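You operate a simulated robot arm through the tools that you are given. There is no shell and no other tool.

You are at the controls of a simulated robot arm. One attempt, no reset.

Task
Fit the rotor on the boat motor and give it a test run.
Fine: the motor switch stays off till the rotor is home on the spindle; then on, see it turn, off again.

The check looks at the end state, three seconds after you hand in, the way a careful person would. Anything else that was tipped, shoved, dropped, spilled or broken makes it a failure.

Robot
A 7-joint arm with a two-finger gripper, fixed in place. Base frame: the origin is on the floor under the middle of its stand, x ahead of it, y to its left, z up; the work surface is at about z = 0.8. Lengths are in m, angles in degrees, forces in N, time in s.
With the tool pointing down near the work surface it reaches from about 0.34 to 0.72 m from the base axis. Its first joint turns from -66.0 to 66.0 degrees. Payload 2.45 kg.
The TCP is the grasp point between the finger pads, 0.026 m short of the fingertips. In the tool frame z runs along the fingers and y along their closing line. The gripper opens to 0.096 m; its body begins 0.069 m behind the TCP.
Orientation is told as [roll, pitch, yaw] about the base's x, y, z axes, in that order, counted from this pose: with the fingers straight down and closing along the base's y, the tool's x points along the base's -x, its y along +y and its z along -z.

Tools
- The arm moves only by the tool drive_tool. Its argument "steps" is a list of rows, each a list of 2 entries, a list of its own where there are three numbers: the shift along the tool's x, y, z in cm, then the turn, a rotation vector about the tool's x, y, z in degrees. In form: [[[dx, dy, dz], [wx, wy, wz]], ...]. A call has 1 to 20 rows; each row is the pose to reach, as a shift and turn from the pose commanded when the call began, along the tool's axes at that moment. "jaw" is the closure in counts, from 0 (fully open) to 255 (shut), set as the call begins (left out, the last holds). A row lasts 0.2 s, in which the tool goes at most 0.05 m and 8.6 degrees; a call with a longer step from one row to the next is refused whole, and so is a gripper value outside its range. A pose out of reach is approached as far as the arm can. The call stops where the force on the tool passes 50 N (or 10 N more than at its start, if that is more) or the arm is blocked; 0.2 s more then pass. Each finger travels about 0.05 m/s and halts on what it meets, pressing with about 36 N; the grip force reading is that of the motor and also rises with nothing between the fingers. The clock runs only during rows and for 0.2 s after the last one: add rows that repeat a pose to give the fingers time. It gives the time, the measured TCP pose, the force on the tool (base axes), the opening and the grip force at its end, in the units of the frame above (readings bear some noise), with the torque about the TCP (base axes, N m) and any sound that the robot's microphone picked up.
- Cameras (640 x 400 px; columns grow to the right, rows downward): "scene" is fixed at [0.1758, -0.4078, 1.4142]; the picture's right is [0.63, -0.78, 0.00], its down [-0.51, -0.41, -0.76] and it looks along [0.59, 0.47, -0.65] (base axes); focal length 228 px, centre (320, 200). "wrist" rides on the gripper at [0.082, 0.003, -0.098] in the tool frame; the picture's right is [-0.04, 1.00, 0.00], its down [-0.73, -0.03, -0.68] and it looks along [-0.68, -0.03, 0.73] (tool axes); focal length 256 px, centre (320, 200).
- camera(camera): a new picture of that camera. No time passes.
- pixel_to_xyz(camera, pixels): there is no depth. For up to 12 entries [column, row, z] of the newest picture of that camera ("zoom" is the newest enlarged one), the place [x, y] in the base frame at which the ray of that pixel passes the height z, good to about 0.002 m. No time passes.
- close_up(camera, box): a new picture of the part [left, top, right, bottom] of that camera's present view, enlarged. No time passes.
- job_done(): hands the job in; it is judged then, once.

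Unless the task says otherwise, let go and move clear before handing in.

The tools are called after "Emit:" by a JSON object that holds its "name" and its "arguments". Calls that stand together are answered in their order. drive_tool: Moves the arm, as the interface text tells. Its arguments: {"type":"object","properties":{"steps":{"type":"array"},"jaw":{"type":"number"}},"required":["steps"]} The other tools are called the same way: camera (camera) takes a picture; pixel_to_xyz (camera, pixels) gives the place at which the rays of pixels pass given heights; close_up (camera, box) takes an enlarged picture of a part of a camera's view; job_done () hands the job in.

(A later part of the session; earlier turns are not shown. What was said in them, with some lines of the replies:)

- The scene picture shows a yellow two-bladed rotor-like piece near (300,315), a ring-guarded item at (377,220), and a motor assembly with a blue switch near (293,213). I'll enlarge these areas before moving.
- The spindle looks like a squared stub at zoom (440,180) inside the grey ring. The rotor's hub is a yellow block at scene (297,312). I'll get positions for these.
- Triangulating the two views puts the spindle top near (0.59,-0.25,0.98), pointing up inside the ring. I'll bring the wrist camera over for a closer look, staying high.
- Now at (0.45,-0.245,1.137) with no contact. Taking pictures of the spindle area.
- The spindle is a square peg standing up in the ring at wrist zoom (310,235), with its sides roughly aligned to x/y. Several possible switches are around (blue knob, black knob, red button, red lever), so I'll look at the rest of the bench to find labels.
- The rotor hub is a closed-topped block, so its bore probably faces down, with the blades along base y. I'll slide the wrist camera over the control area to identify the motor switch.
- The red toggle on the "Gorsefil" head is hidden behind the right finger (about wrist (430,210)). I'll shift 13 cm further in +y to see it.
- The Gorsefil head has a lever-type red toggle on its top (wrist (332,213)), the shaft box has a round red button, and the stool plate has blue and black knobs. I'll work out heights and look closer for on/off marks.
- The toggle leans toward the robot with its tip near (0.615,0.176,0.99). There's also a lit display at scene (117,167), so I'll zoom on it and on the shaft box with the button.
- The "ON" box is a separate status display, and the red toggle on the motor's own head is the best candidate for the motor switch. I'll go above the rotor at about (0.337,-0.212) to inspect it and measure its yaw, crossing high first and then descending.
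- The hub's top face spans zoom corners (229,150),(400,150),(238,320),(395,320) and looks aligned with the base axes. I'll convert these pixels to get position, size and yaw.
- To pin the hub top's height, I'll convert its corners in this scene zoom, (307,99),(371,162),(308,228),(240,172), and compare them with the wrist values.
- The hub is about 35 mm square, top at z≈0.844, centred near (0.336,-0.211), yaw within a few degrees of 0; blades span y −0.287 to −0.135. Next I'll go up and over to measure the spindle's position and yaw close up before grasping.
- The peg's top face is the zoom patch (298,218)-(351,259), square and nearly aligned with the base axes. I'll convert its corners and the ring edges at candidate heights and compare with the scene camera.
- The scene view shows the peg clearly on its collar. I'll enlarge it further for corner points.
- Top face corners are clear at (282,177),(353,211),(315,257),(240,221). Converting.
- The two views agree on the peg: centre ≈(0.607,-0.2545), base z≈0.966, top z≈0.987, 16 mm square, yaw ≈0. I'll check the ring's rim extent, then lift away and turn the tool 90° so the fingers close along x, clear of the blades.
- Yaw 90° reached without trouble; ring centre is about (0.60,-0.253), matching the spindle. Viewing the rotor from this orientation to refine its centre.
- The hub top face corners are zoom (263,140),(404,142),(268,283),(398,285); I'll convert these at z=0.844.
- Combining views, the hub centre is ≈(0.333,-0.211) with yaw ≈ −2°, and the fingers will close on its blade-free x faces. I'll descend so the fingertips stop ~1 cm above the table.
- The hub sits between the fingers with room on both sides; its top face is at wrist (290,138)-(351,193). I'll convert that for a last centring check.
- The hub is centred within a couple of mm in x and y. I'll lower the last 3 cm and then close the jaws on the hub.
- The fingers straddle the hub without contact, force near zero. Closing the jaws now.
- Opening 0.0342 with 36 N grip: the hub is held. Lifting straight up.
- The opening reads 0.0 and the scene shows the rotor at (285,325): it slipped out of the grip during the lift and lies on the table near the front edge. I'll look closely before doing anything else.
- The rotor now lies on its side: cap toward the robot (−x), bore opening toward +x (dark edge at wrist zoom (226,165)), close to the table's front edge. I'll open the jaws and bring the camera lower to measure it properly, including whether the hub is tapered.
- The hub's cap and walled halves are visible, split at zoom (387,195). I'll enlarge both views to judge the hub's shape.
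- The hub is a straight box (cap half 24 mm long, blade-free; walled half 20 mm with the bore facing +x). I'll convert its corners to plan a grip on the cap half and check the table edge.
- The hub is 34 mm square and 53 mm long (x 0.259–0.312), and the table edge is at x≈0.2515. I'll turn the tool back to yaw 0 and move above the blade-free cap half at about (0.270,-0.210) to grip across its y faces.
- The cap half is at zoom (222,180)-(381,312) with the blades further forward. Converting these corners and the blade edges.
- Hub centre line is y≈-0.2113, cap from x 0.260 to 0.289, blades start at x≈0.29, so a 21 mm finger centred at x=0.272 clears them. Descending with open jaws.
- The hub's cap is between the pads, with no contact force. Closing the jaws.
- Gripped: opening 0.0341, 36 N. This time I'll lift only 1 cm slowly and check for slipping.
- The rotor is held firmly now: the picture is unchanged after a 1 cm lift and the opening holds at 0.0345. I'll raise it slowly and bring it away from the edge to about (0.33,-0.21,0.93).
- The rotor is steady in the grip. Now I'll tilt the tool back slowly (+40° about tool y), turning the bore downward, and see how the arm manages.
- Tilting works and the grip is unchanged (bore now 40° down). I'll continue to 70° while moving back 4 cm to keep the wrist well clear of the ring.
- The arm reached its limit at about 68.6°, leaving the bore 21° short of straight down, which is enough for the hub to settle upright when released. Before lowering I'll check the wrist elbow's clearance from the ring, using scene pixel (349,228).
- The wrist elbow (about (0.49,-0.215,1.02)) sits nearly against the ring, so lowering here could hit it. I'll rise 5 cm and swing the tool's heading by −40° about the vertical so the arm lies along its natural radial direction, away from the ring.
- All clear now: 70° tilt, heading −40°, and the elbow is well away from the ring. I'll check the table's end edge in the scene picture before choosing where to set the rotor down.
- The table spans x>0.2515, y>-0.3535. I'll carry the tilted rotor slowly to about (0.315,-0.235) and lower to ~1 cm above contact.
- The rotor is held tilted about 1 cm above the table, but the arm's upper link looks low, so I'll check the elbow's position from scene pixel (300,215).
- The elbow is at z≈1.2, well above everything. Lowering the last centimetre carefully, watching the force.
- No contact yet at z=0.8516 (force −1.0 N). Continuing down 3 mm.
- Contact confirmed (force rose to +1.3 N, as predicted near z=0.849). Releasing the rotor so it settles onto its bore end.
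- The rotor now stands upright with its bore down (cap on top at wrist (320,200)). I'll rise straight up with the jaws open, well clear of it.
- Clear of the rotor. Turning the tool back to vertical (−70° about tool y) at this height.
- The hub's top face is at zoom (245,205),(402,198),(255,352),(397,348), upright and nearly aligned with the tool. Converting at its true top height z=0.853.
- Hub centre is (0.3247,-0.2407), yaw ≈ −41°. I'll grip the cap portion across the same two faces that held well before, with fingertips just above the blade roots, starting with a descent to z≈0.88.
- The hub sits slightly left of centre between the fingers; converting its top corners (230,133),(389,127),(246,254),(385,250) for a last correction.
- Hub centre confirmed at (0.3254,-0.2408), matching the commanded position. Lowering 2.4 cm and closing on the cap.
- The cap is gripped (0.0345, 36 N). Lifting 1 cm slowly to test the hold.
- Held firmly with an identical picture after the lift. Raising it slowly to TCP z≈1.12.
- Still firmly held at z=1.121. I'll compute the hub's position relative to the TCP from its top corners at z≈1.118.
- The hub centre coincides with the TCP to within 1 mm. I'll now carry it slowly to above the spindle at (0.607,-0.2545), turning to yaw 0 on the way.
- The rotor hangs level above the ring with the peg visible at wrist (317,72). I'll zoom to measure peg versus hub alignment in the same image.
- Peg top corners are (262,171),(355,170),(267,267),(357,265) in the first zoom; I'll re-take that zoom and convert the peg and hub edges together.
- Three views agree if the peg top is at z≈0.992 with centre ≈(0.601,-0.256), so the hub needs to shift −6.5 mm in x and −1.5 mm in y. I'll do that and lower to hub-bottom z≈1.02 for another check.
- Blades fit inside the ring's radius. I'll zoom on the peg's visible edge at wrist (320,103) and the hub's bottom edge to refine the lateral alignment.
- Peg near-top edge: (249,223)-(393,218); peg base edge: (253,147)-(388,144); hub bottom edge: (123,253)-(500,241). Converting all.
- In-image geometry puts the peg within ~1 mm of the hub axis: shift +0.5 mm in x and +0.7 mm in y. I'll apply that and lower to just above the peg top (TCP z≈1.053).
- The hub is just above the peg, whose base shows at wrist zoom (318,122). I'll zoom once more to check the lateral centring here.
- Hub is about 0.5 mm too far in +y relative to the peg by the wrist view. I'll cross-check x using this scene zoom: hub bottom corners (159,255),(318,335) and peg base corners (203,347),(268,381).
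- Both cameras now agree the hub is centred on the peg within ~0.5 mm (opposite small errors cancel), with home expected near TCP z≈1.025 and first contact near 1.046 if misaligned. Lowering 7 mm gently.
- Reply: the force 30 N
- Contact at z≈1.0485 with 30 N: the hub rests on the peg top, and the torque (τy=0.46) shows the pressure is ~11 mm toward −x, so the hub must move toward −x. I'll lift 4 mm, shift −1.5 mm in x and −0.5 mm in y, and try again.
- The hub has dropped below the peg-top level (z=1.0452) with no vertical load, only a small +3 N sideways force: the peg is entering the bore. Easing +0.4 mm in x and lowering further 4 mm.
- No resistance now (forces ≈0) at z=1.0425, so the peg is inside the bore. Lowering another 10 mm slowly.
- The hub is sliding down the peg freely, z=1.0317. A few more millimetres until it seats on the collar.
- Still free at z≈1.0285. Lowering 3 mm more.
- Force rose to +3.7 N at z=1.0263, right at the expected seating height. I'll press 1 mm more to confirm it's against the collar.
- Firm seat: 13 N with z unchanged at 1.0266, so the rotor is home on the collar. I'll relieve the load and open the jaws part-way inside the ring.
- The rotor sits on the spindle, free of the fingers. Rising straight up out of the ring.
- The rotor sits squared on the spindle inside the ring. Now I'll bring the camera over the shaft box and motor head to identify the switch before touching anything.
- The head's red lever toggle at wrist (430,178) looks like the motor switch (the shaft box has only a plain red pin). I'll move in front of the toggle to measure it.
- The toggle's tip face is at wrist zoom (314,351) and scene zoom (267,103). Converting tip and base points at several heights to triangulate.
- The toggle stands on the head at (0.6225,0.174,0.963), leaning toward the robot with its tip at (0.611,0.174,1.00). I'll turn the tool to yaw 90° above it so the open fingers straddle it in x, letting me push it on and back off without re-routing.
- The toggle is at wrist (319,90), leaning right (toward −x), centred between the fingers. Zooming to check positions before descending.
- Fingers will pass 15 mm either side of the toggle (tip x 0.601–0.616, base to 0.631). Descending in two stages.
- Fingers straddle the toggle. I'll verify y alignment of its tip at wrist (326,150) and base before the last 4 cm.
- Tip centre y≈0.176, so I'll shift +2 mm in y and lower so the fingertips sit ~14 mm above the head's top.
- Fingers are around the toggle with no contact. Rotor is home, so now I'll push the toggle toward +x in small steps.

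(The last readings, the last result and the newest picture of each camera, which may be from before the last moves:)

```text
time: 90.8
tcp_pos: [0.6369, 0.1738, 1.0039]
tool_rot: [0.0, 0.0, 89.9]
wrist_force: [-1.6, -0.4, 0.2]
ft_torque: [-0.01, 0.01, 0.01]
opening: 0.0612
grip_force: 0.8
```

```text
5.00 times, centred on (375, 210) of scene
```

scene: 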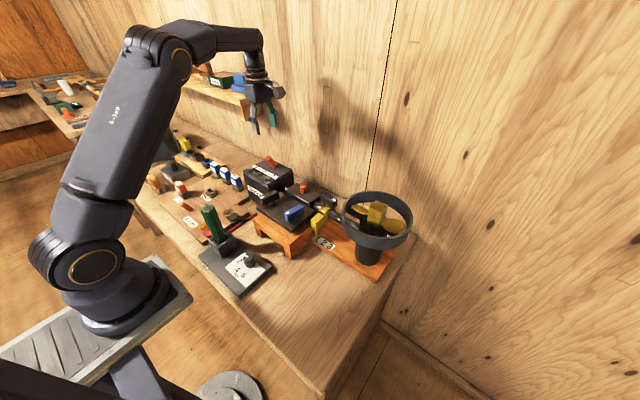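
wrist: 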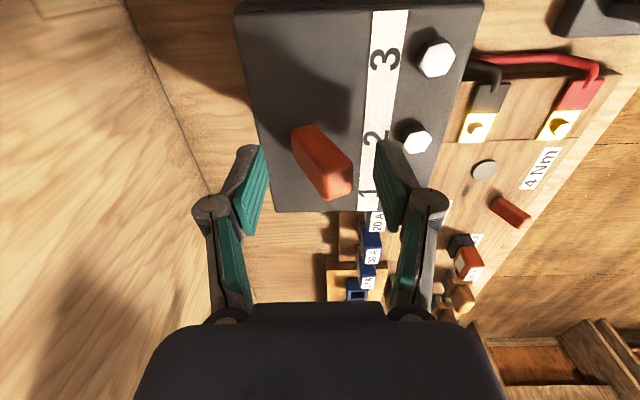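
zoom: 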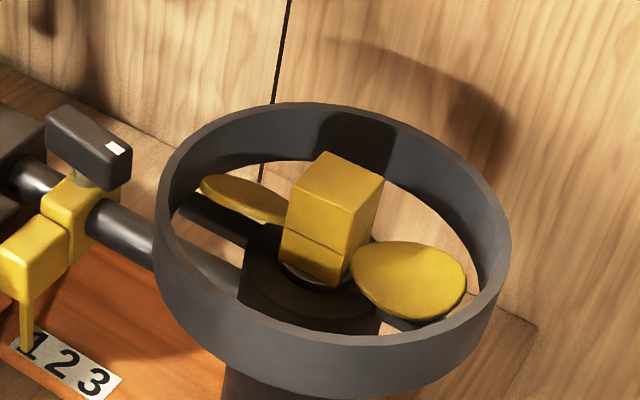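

The toggle is moving (now nearly upright at scene zoom (300,210)) with only ~1.6 N. Continuing the push.

Emit:
{"name": "drive_tool", "arguments": {"steps": [[[0, -0.3, 0], [0, 0, 0]], [[0, -0.6, 0], [0, 0, 0]], [[0, -0.9, 0], [0, 0, 0]], [[0, -1.2, 0], [0, 0, 0]], [[0, -1.2, 0], [0, 0, 0]]]}}

Emit:
{"name": "close_up", "arguments": {"camera": "scene", "box": [240, 130, 310, 190]}}

Emit:
{"name": "close_up", "arguments": {"camera": "scene", "box": [330, 170, 420, 250]}}

```text
time: 92.0
tcp_pos: [0.6479, 0.174, 1.0046]
tool_rot: [0.0, -0.1, 90.0]
wrist_force: [0.2, -0.6, 0.2]
ft_torque: [0.0, 0.03, -0.01]
opening: 0.0605
grip_force: 0.1
```

```text
6.67 times, centred on (275, 160) of scene
```

zoom: 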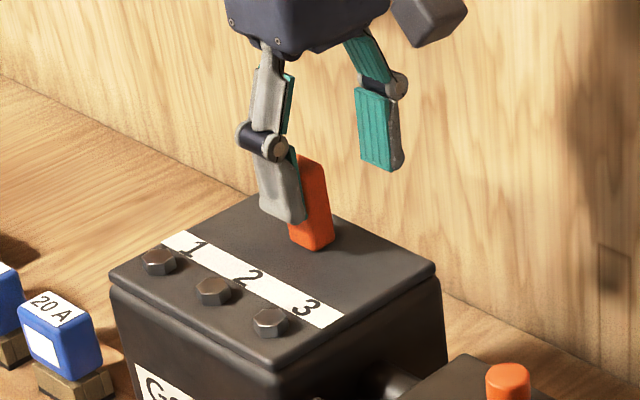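

```text
5.00 times, centred on (375, 210) of scene
```

zoom: 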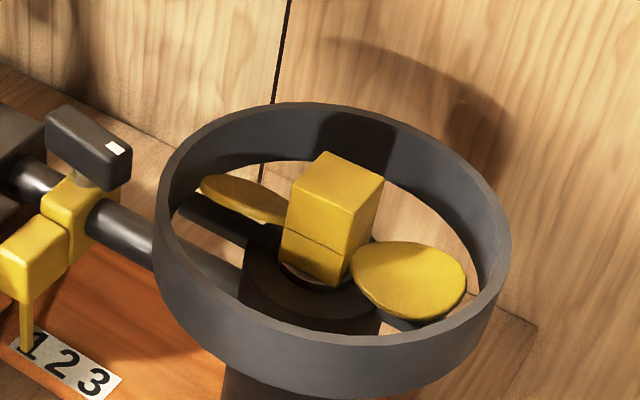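

The toggle is now about vertical but the rotor hasn't moved yet. Pushing further.

Emit:
{"name": "drive_tool", "arguments": {"steps": [[[0, -0.3, 0], [0, 0, 0]], [[0, -0.6, 0], [0, 0, 0]], [[0, -0.9, 0], [0, 0, 0]], [[0, -0.9, 0], [0, 0, 0]]]}}

Emit:
{"name": "close_up", "arguments": {"camera": "scene", "box": [240, 130, 310, 190]}}

Emit:
{"name": "close_up", "arguments": {"camera": "scene", "box": [330, 170, 420, 250]}}

Emit:
{"name": "close_up", "arguments": {"camera": "wrist", "box": [200, 80, 440, 240]}}

```text
time: 93.0
tcp_pos: [0.6573, 0.1739, 1.0036]
tool_rot: [0.0, 0.0, 89.9]
wrist_force: [0.1, -0.7, 0.4]
ft_torque: [-0.03, -0.03, 0.0]
opening: 0.06
grip_force: 0.1
```

```text
6.67 times, centred on (275, 160) of scene
```

zoom: 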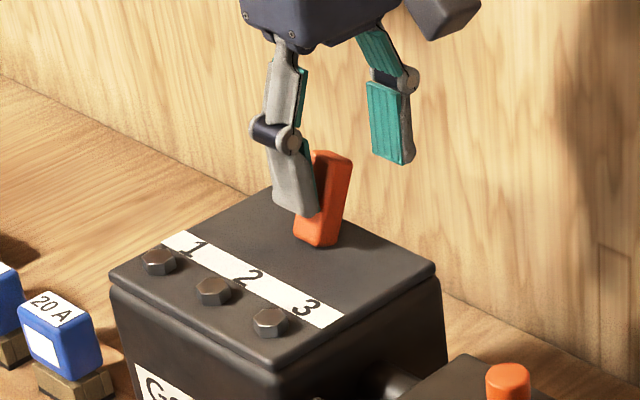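

```text
5.00 times, centred on (375, 210) of scene
```

zoom: 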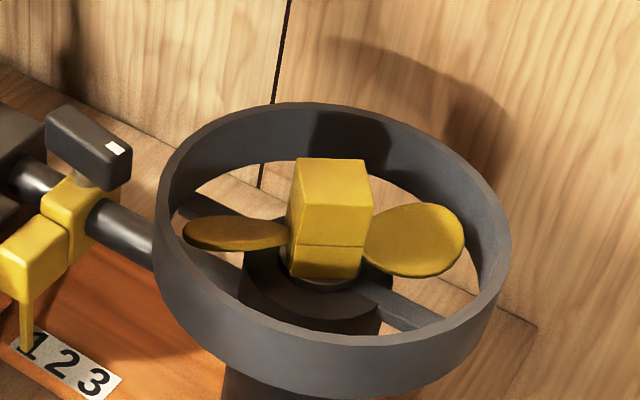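

```text
2.50 times, centred on (320, 160) of wrist
```

zoom: 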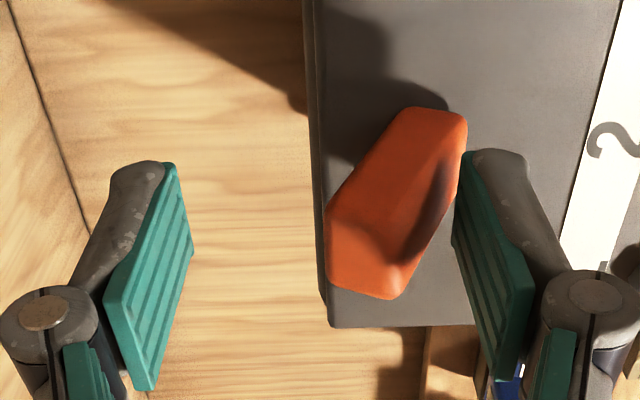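

The rotor has begun to turn (hub now rotated in the scene zoom) and the toggle leans to +x: this is the motor switch, and it's on. I'll wait briefly and look again to confirm it's running.

Emit:
{"name": "drive_tool", "arguments": {"steps": [[[0, -0.9, 0], [0, 0, 0]], [[0, -0.9, 0], [0, 0, 0]]]}}

Emit:
{"name": "close_up", "arguments": {"camera": "scene", "box": [330, 170, 420, 250]}}

```text
time: 93.6
tcp_pos: [0.6659, 0.174, 1.0039]
tool_rot: [0.2, 0.0, 90.0]
wrist_force: [-13.0, 0.5, 0.6]
ft_torque: [-0.02, 0.22, 0.05]
opening: 0.0692
grip_force: 6.8
```

```text
5.00 times, centred on (375, 210) of scene
```

zoom: 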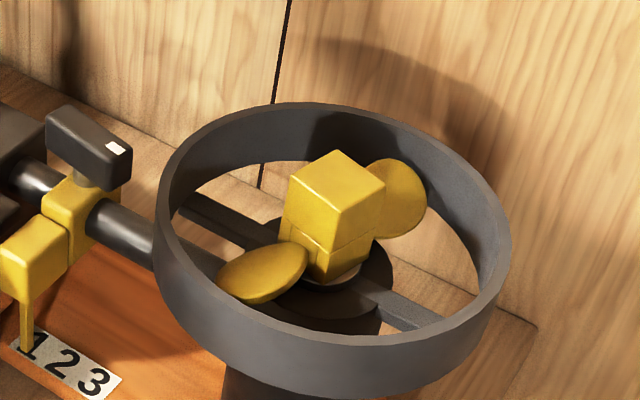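

The rotor clearly turns (it moved again), but that last call pushed 9 mm further than I meant, leaving 13 N against the toggle's stop. I'll back off now and bring the other finger over to push the toggle back to off.

Emit:
{"name": "drive_tool", "arguments": {"steps": [[[0, 0.6, 0], [0, 0, 0]], [[0, 1.2, 0], [0, 0, 0]], [[0, 2.0, 0], [0, 0, 0]], [[0, 2.8, 0], [0, 0, 0]], [[0, 3.6, 0], [0, 0, 0]], [[0, 4.2, 0], [0, 0, 0]], [[0, 4.2, 0], [0, 0, 0]]]}}

Emit:
{"name": "close_up", "arguments": {"camera": "scene", "box": [330, 170, 420, 250]}}

Emit:
{"name": "close_up", "arguments": {"camera": "wrist", "box": [200, 80, 440, 240]}}

Emit:
{"name": "close_up", "arguments": {"camera": "scene", "box": [240, 130, 310, 190]}}

```text
time: 95.2
tcp_pos: [0.6248, 0.1749, 1.0053]
tool_rot: [0.0, 0.0, 89.7]
wrist_force: [0.5, 0.0, 0.2]
ft_torque: [-0.02, 0.0, 0.01]
opening: 0.0614
grip_force: 1.1
```

```text
5.00 times, centred on (375, 210) of scene
```

zoom: 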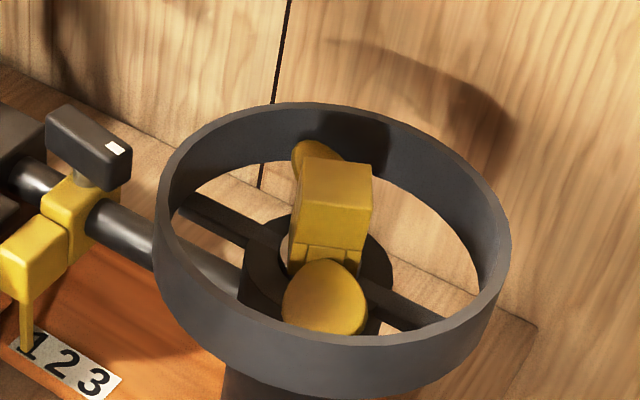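

```text
2.50 times, centred on (320, 160) of wrist
```

zoom: 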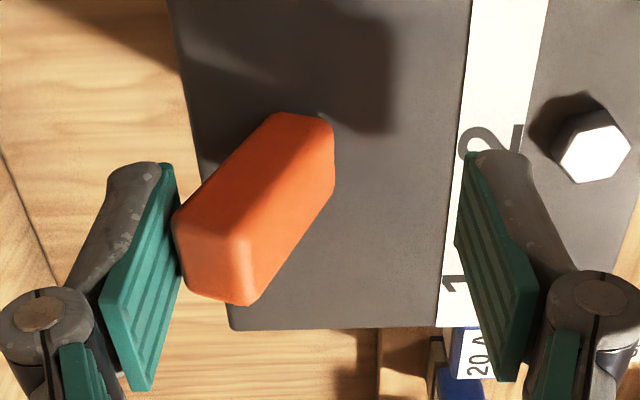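

```text
6.67 times, centred on (275, 160) of scene
```

zoom: 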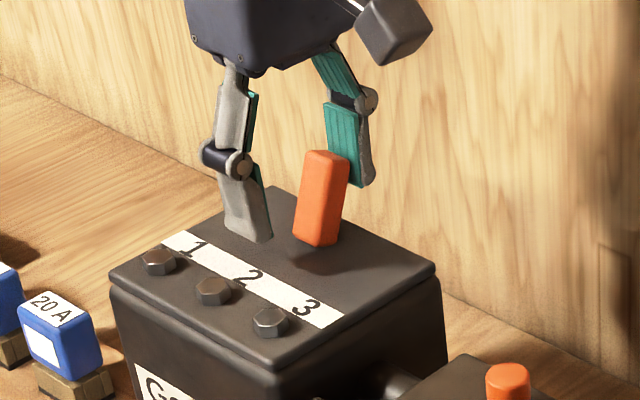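

The motor is running with the rotor seated (new angle again), and the far finger just touches the toggle. I'll raise 4 mm for extra clearance over the bolts and push the toggle back toward −x.

Emit:
{"name": "drive_tool", "arguments": {"steps": [[[0, -0.3, 0], [0, 0, 0]], [[0, -0.3, -0.4], [0, 0, 0]], [[0, 0, -0.4], [0, 0, 0]], [[0, 0.3, -0.4], [0, 0, 0]], [[0, 0.6, -0.4], [0, 0, 0]], [[0, 0.9, -0.4], [0, 0, 0]], [[0, 1.2, -0.4], [0, 0, 0]], [[0, 1.5, -0.4], [0, 0, 0]], [[0, 1.8, -0.4], [0, 0, 0]], [[0, 2.1, -0.4], [0, 0, 0]], [[0, 2.4, -0.4], [0, 0, 0]], [[0, 2.4, -0.4], [0, 0, 0]]]}}

Emit:
{"name": "close_up", "arguments": {"camera": "scene", "box": [240, 130, 310, 190]}}

Emit:
{"name": "close_up", "arguments": {"camera": "scene", "box": [330, 170, 420, 250]}}

Emit:
{"name": "close_up", "arguments": {"camera": "wrist", "box": [200, 80, 440, 240]}}

```text
time: 97.8
tcp_pos: [0.5998, 0.1743, 1.0091]
tool_rot: [-0.1, 0.0, 90.0]
wrist_force: [0.1, -0.2, 0.2]
ft_torque: [0.01, -0.03, -0.04]
opening: 0.0602
grip_force: 0.0
```

```text
6.67 times, centred on (275, 160) of scene
```

zoom: 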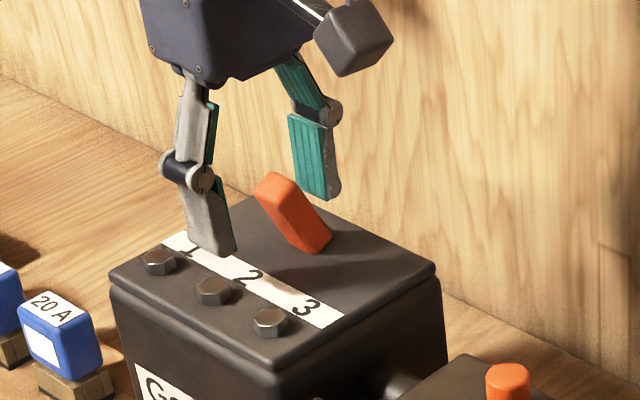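

```text
5.00 times, centred on (375, 210) of scene
```

zoom: 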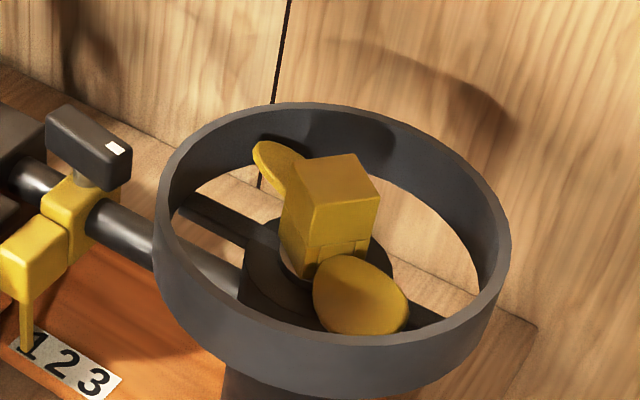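

```text
2.50 times, centred on (320, 160) of wrist
```

zoom: 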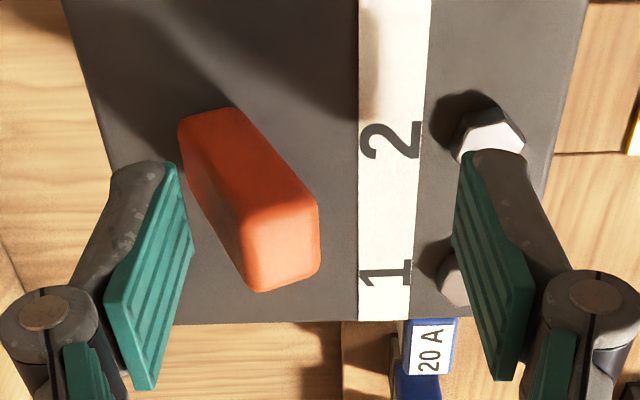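

The toggle snapped back to its original off position (scene zoom tip (275,180), same as before). I'll lift straight up clear of it and check that the rotor has stopped.

Emit:
{"name": "drive_tool", "arguments": {"steps": [[[0, 0, -1], [0, 0, 0]], [[0, 0, -3], [0, 0, 0]], [[0, 0, -5.5], [0, 0, 0]], [[0, 0, -8], [0, 0, 0]], [[0, 0, -10], [0, 0, 0]], [[0, 0, -10], [0, 0, 0]]]}}

Emit:
{"name": "close_up", "arguments": {"camera": "scene", "box": [330, 170, 420, 250]}}

Emit:
{"name": "camera", "arguments": {"camera": "scene"}}

```text
time: 99.2
tcp_pos: [0.5984, 0.1736, 1.1095]
tool_rot: [-0.1, 0.1, 90.0]
wrist_force: [0.0, -0.9, 0.2]
ft_torque: [-0.01, 0.02, 0.01]
opening: 0.0601
grip_force: 0.0
```

```text
5.00 times, centred on (375, 210) of scene
```

zoom: 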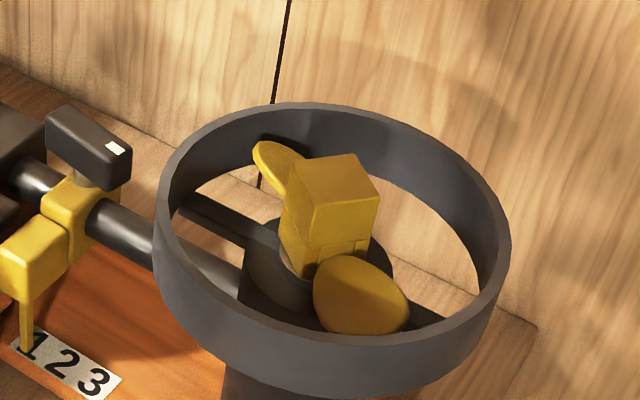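

```text
taken
```

scene: 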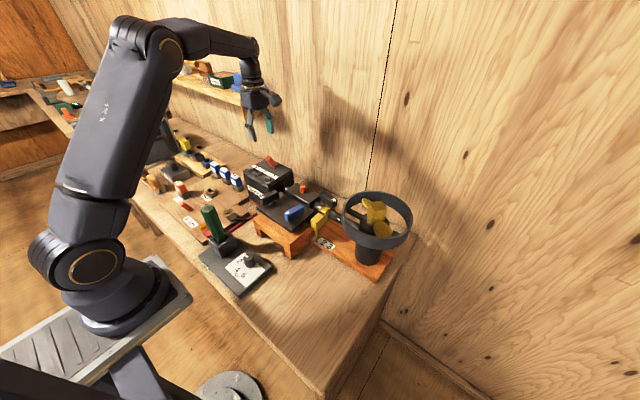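

The rotor stopped at the same angle as 1.4 s earlier, so the motor is off. I'll check the rotor's seating and the rest of the bench against the starting picture.

Emit:
{"name": "close_up", "arguments": {"camera": "scene", "box": [355, 190, 405, 230]}}

Emit:
{"name": "close_up", "arguments": {"camera": "scene", "box": [240, 150, 350, 260]}}

Emit:
{"name": "close_up", "arguments": {"camera": "scene", "box": [150, 150, 300, 320]}}

```text
10.00 times, centred on (380, 210) of scene
```

zoom: 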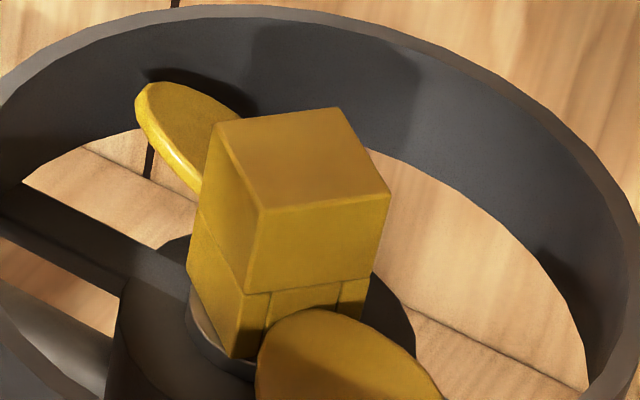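

```text
3.64 times, centred on (295, 205) of scene
```

zoom: 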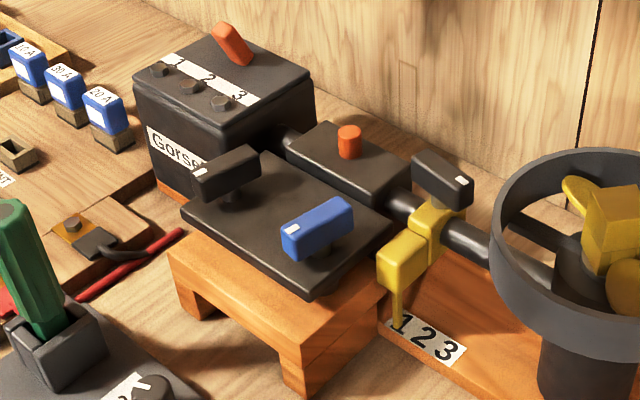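

```text
2.35 times, centred on (225, 235) of scene
```

zoom: 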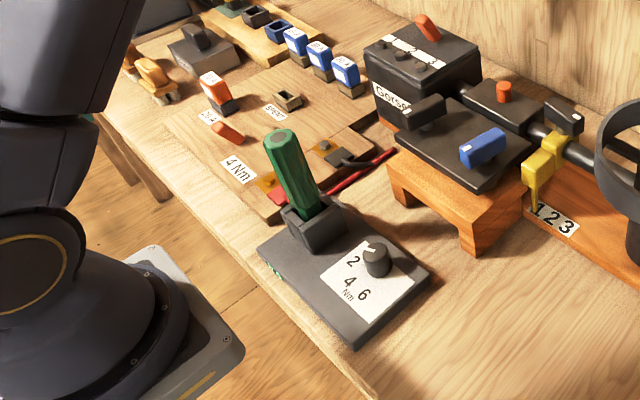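

Everything else matches the starting picture. As a last check of seating, I'll convert the hub top's centre at the expected home height z=1.024.

Emit:
{"name": "close_up", "arguments": {"camera": "scene", "box": [355, 190, 405, 230]}}

Emit:
{"name": "pixel_to_xyz", "arguments": {"camera": "zoom", "pixels": [[215, 122, 1.024], [337, 107, 1.024], [391, 190, 1.024], [260, 208, 1.024], [301, 157, 1.034]]}}

```text
10.00 times, centred on (380, 210) of scene
```

zoom: 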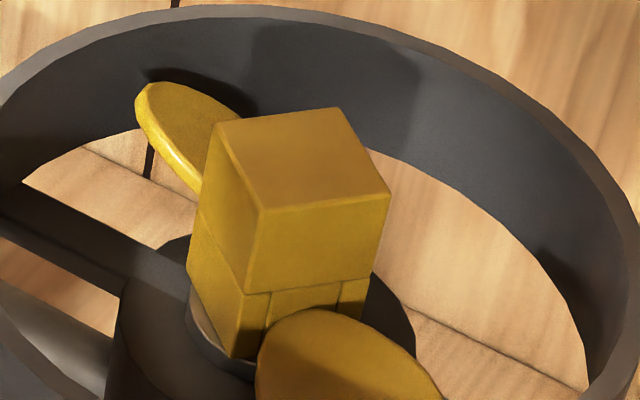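

```text
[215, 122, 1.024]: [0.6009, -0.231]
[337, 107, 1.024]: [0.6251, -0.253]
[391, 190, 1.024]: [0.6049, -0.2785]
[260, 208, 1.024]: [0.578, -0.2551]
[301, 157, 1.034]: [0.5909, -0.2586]
```

The hub top converts to centre (0.602,-0.254) at the home height, right on the spindle axis. I'll retreat well clear before handing in.

Emit:
{"name": "drive_tool", "arguments": {"steps": [[[0, 1, -2], [0, 0, 0]], [[0, 4, -4], [0, 0, 0]], [[0, 7.5, -6], [0, 0, 0]], [[0, 11, -8], [0, 0, 0]], [[0, 15, -10], [0, 0, 0]], [[0, 15, -10], [0, 0, 0]], [[0, 15, -10], [0, 0, 0]]]}}

Emit:
{"name": "camera", "arguments": {"camera": "scene"}}

Emit:
{"name": "close_up", "arguments": {"camera": "scene", "box": [240, 150, 420, 280]}}

```text
time: 100.8
tcp_pos: [0.4511, 0.1739, 1.2087]
tool_rot: [0.0, 0.0, 89.9]
wrist_force: [0.1, -0.1, 0.0]
ft_torque: [0.01, -0.03, 0.0]
opening: 0.0603
grip_force: 0.0
```

```text
taken
```

scene: 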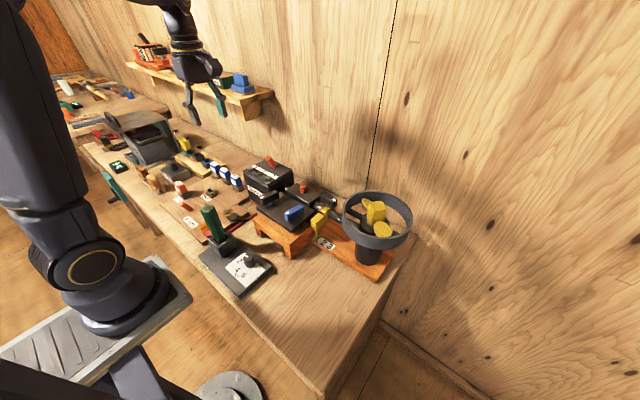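

```text
3.08 times, centred on (330, 215) of scene
```

zoom: 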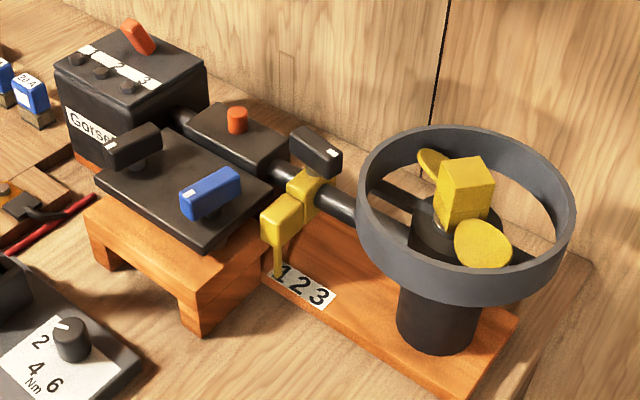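

The pictures show the rotor home on the spindle and still, the toggle back at off (zoom (138,37)), everything else where it began, and the arm clear with its jaws empty. Handing in.

Emit:
{"name": "job_done", "arguments": {}}

```text
The job is handed in.
```

The rotor is on the boat motor's spindle, and the motor has had its test run and is off again. The switch stayed off until the hub was down on the spindle's collar. I then turned it on and watched the rotor go through several positions. After I switched it off, the rotor stopped.

- **Slip on the first pick-up:** the rotor came out of the jaws during the first lift and tipped onto its side on the table, close to the front edge. I picked it up again, stood it upright with the bore down and fitted it from there. I saw no damage in the pictures.
- **Extra push on the switch:** while the motor was on, one move went about 9 mm further than I meant and pressed the toggle against its stop with about 13 N. I backed off straight away, and the toggle returned to the same off position it started in.
- **Which switch:** nothing was labelled as the motor switch. I took it to be the red toggle on top of the "Gorsefil" motor head, and the rotor turned when I moved it. I didn't touch the other knobs, the red button or the clamp.

In the last picture everything else on the bench looks as it did at the start, and the arm is clear with its jaws empty.
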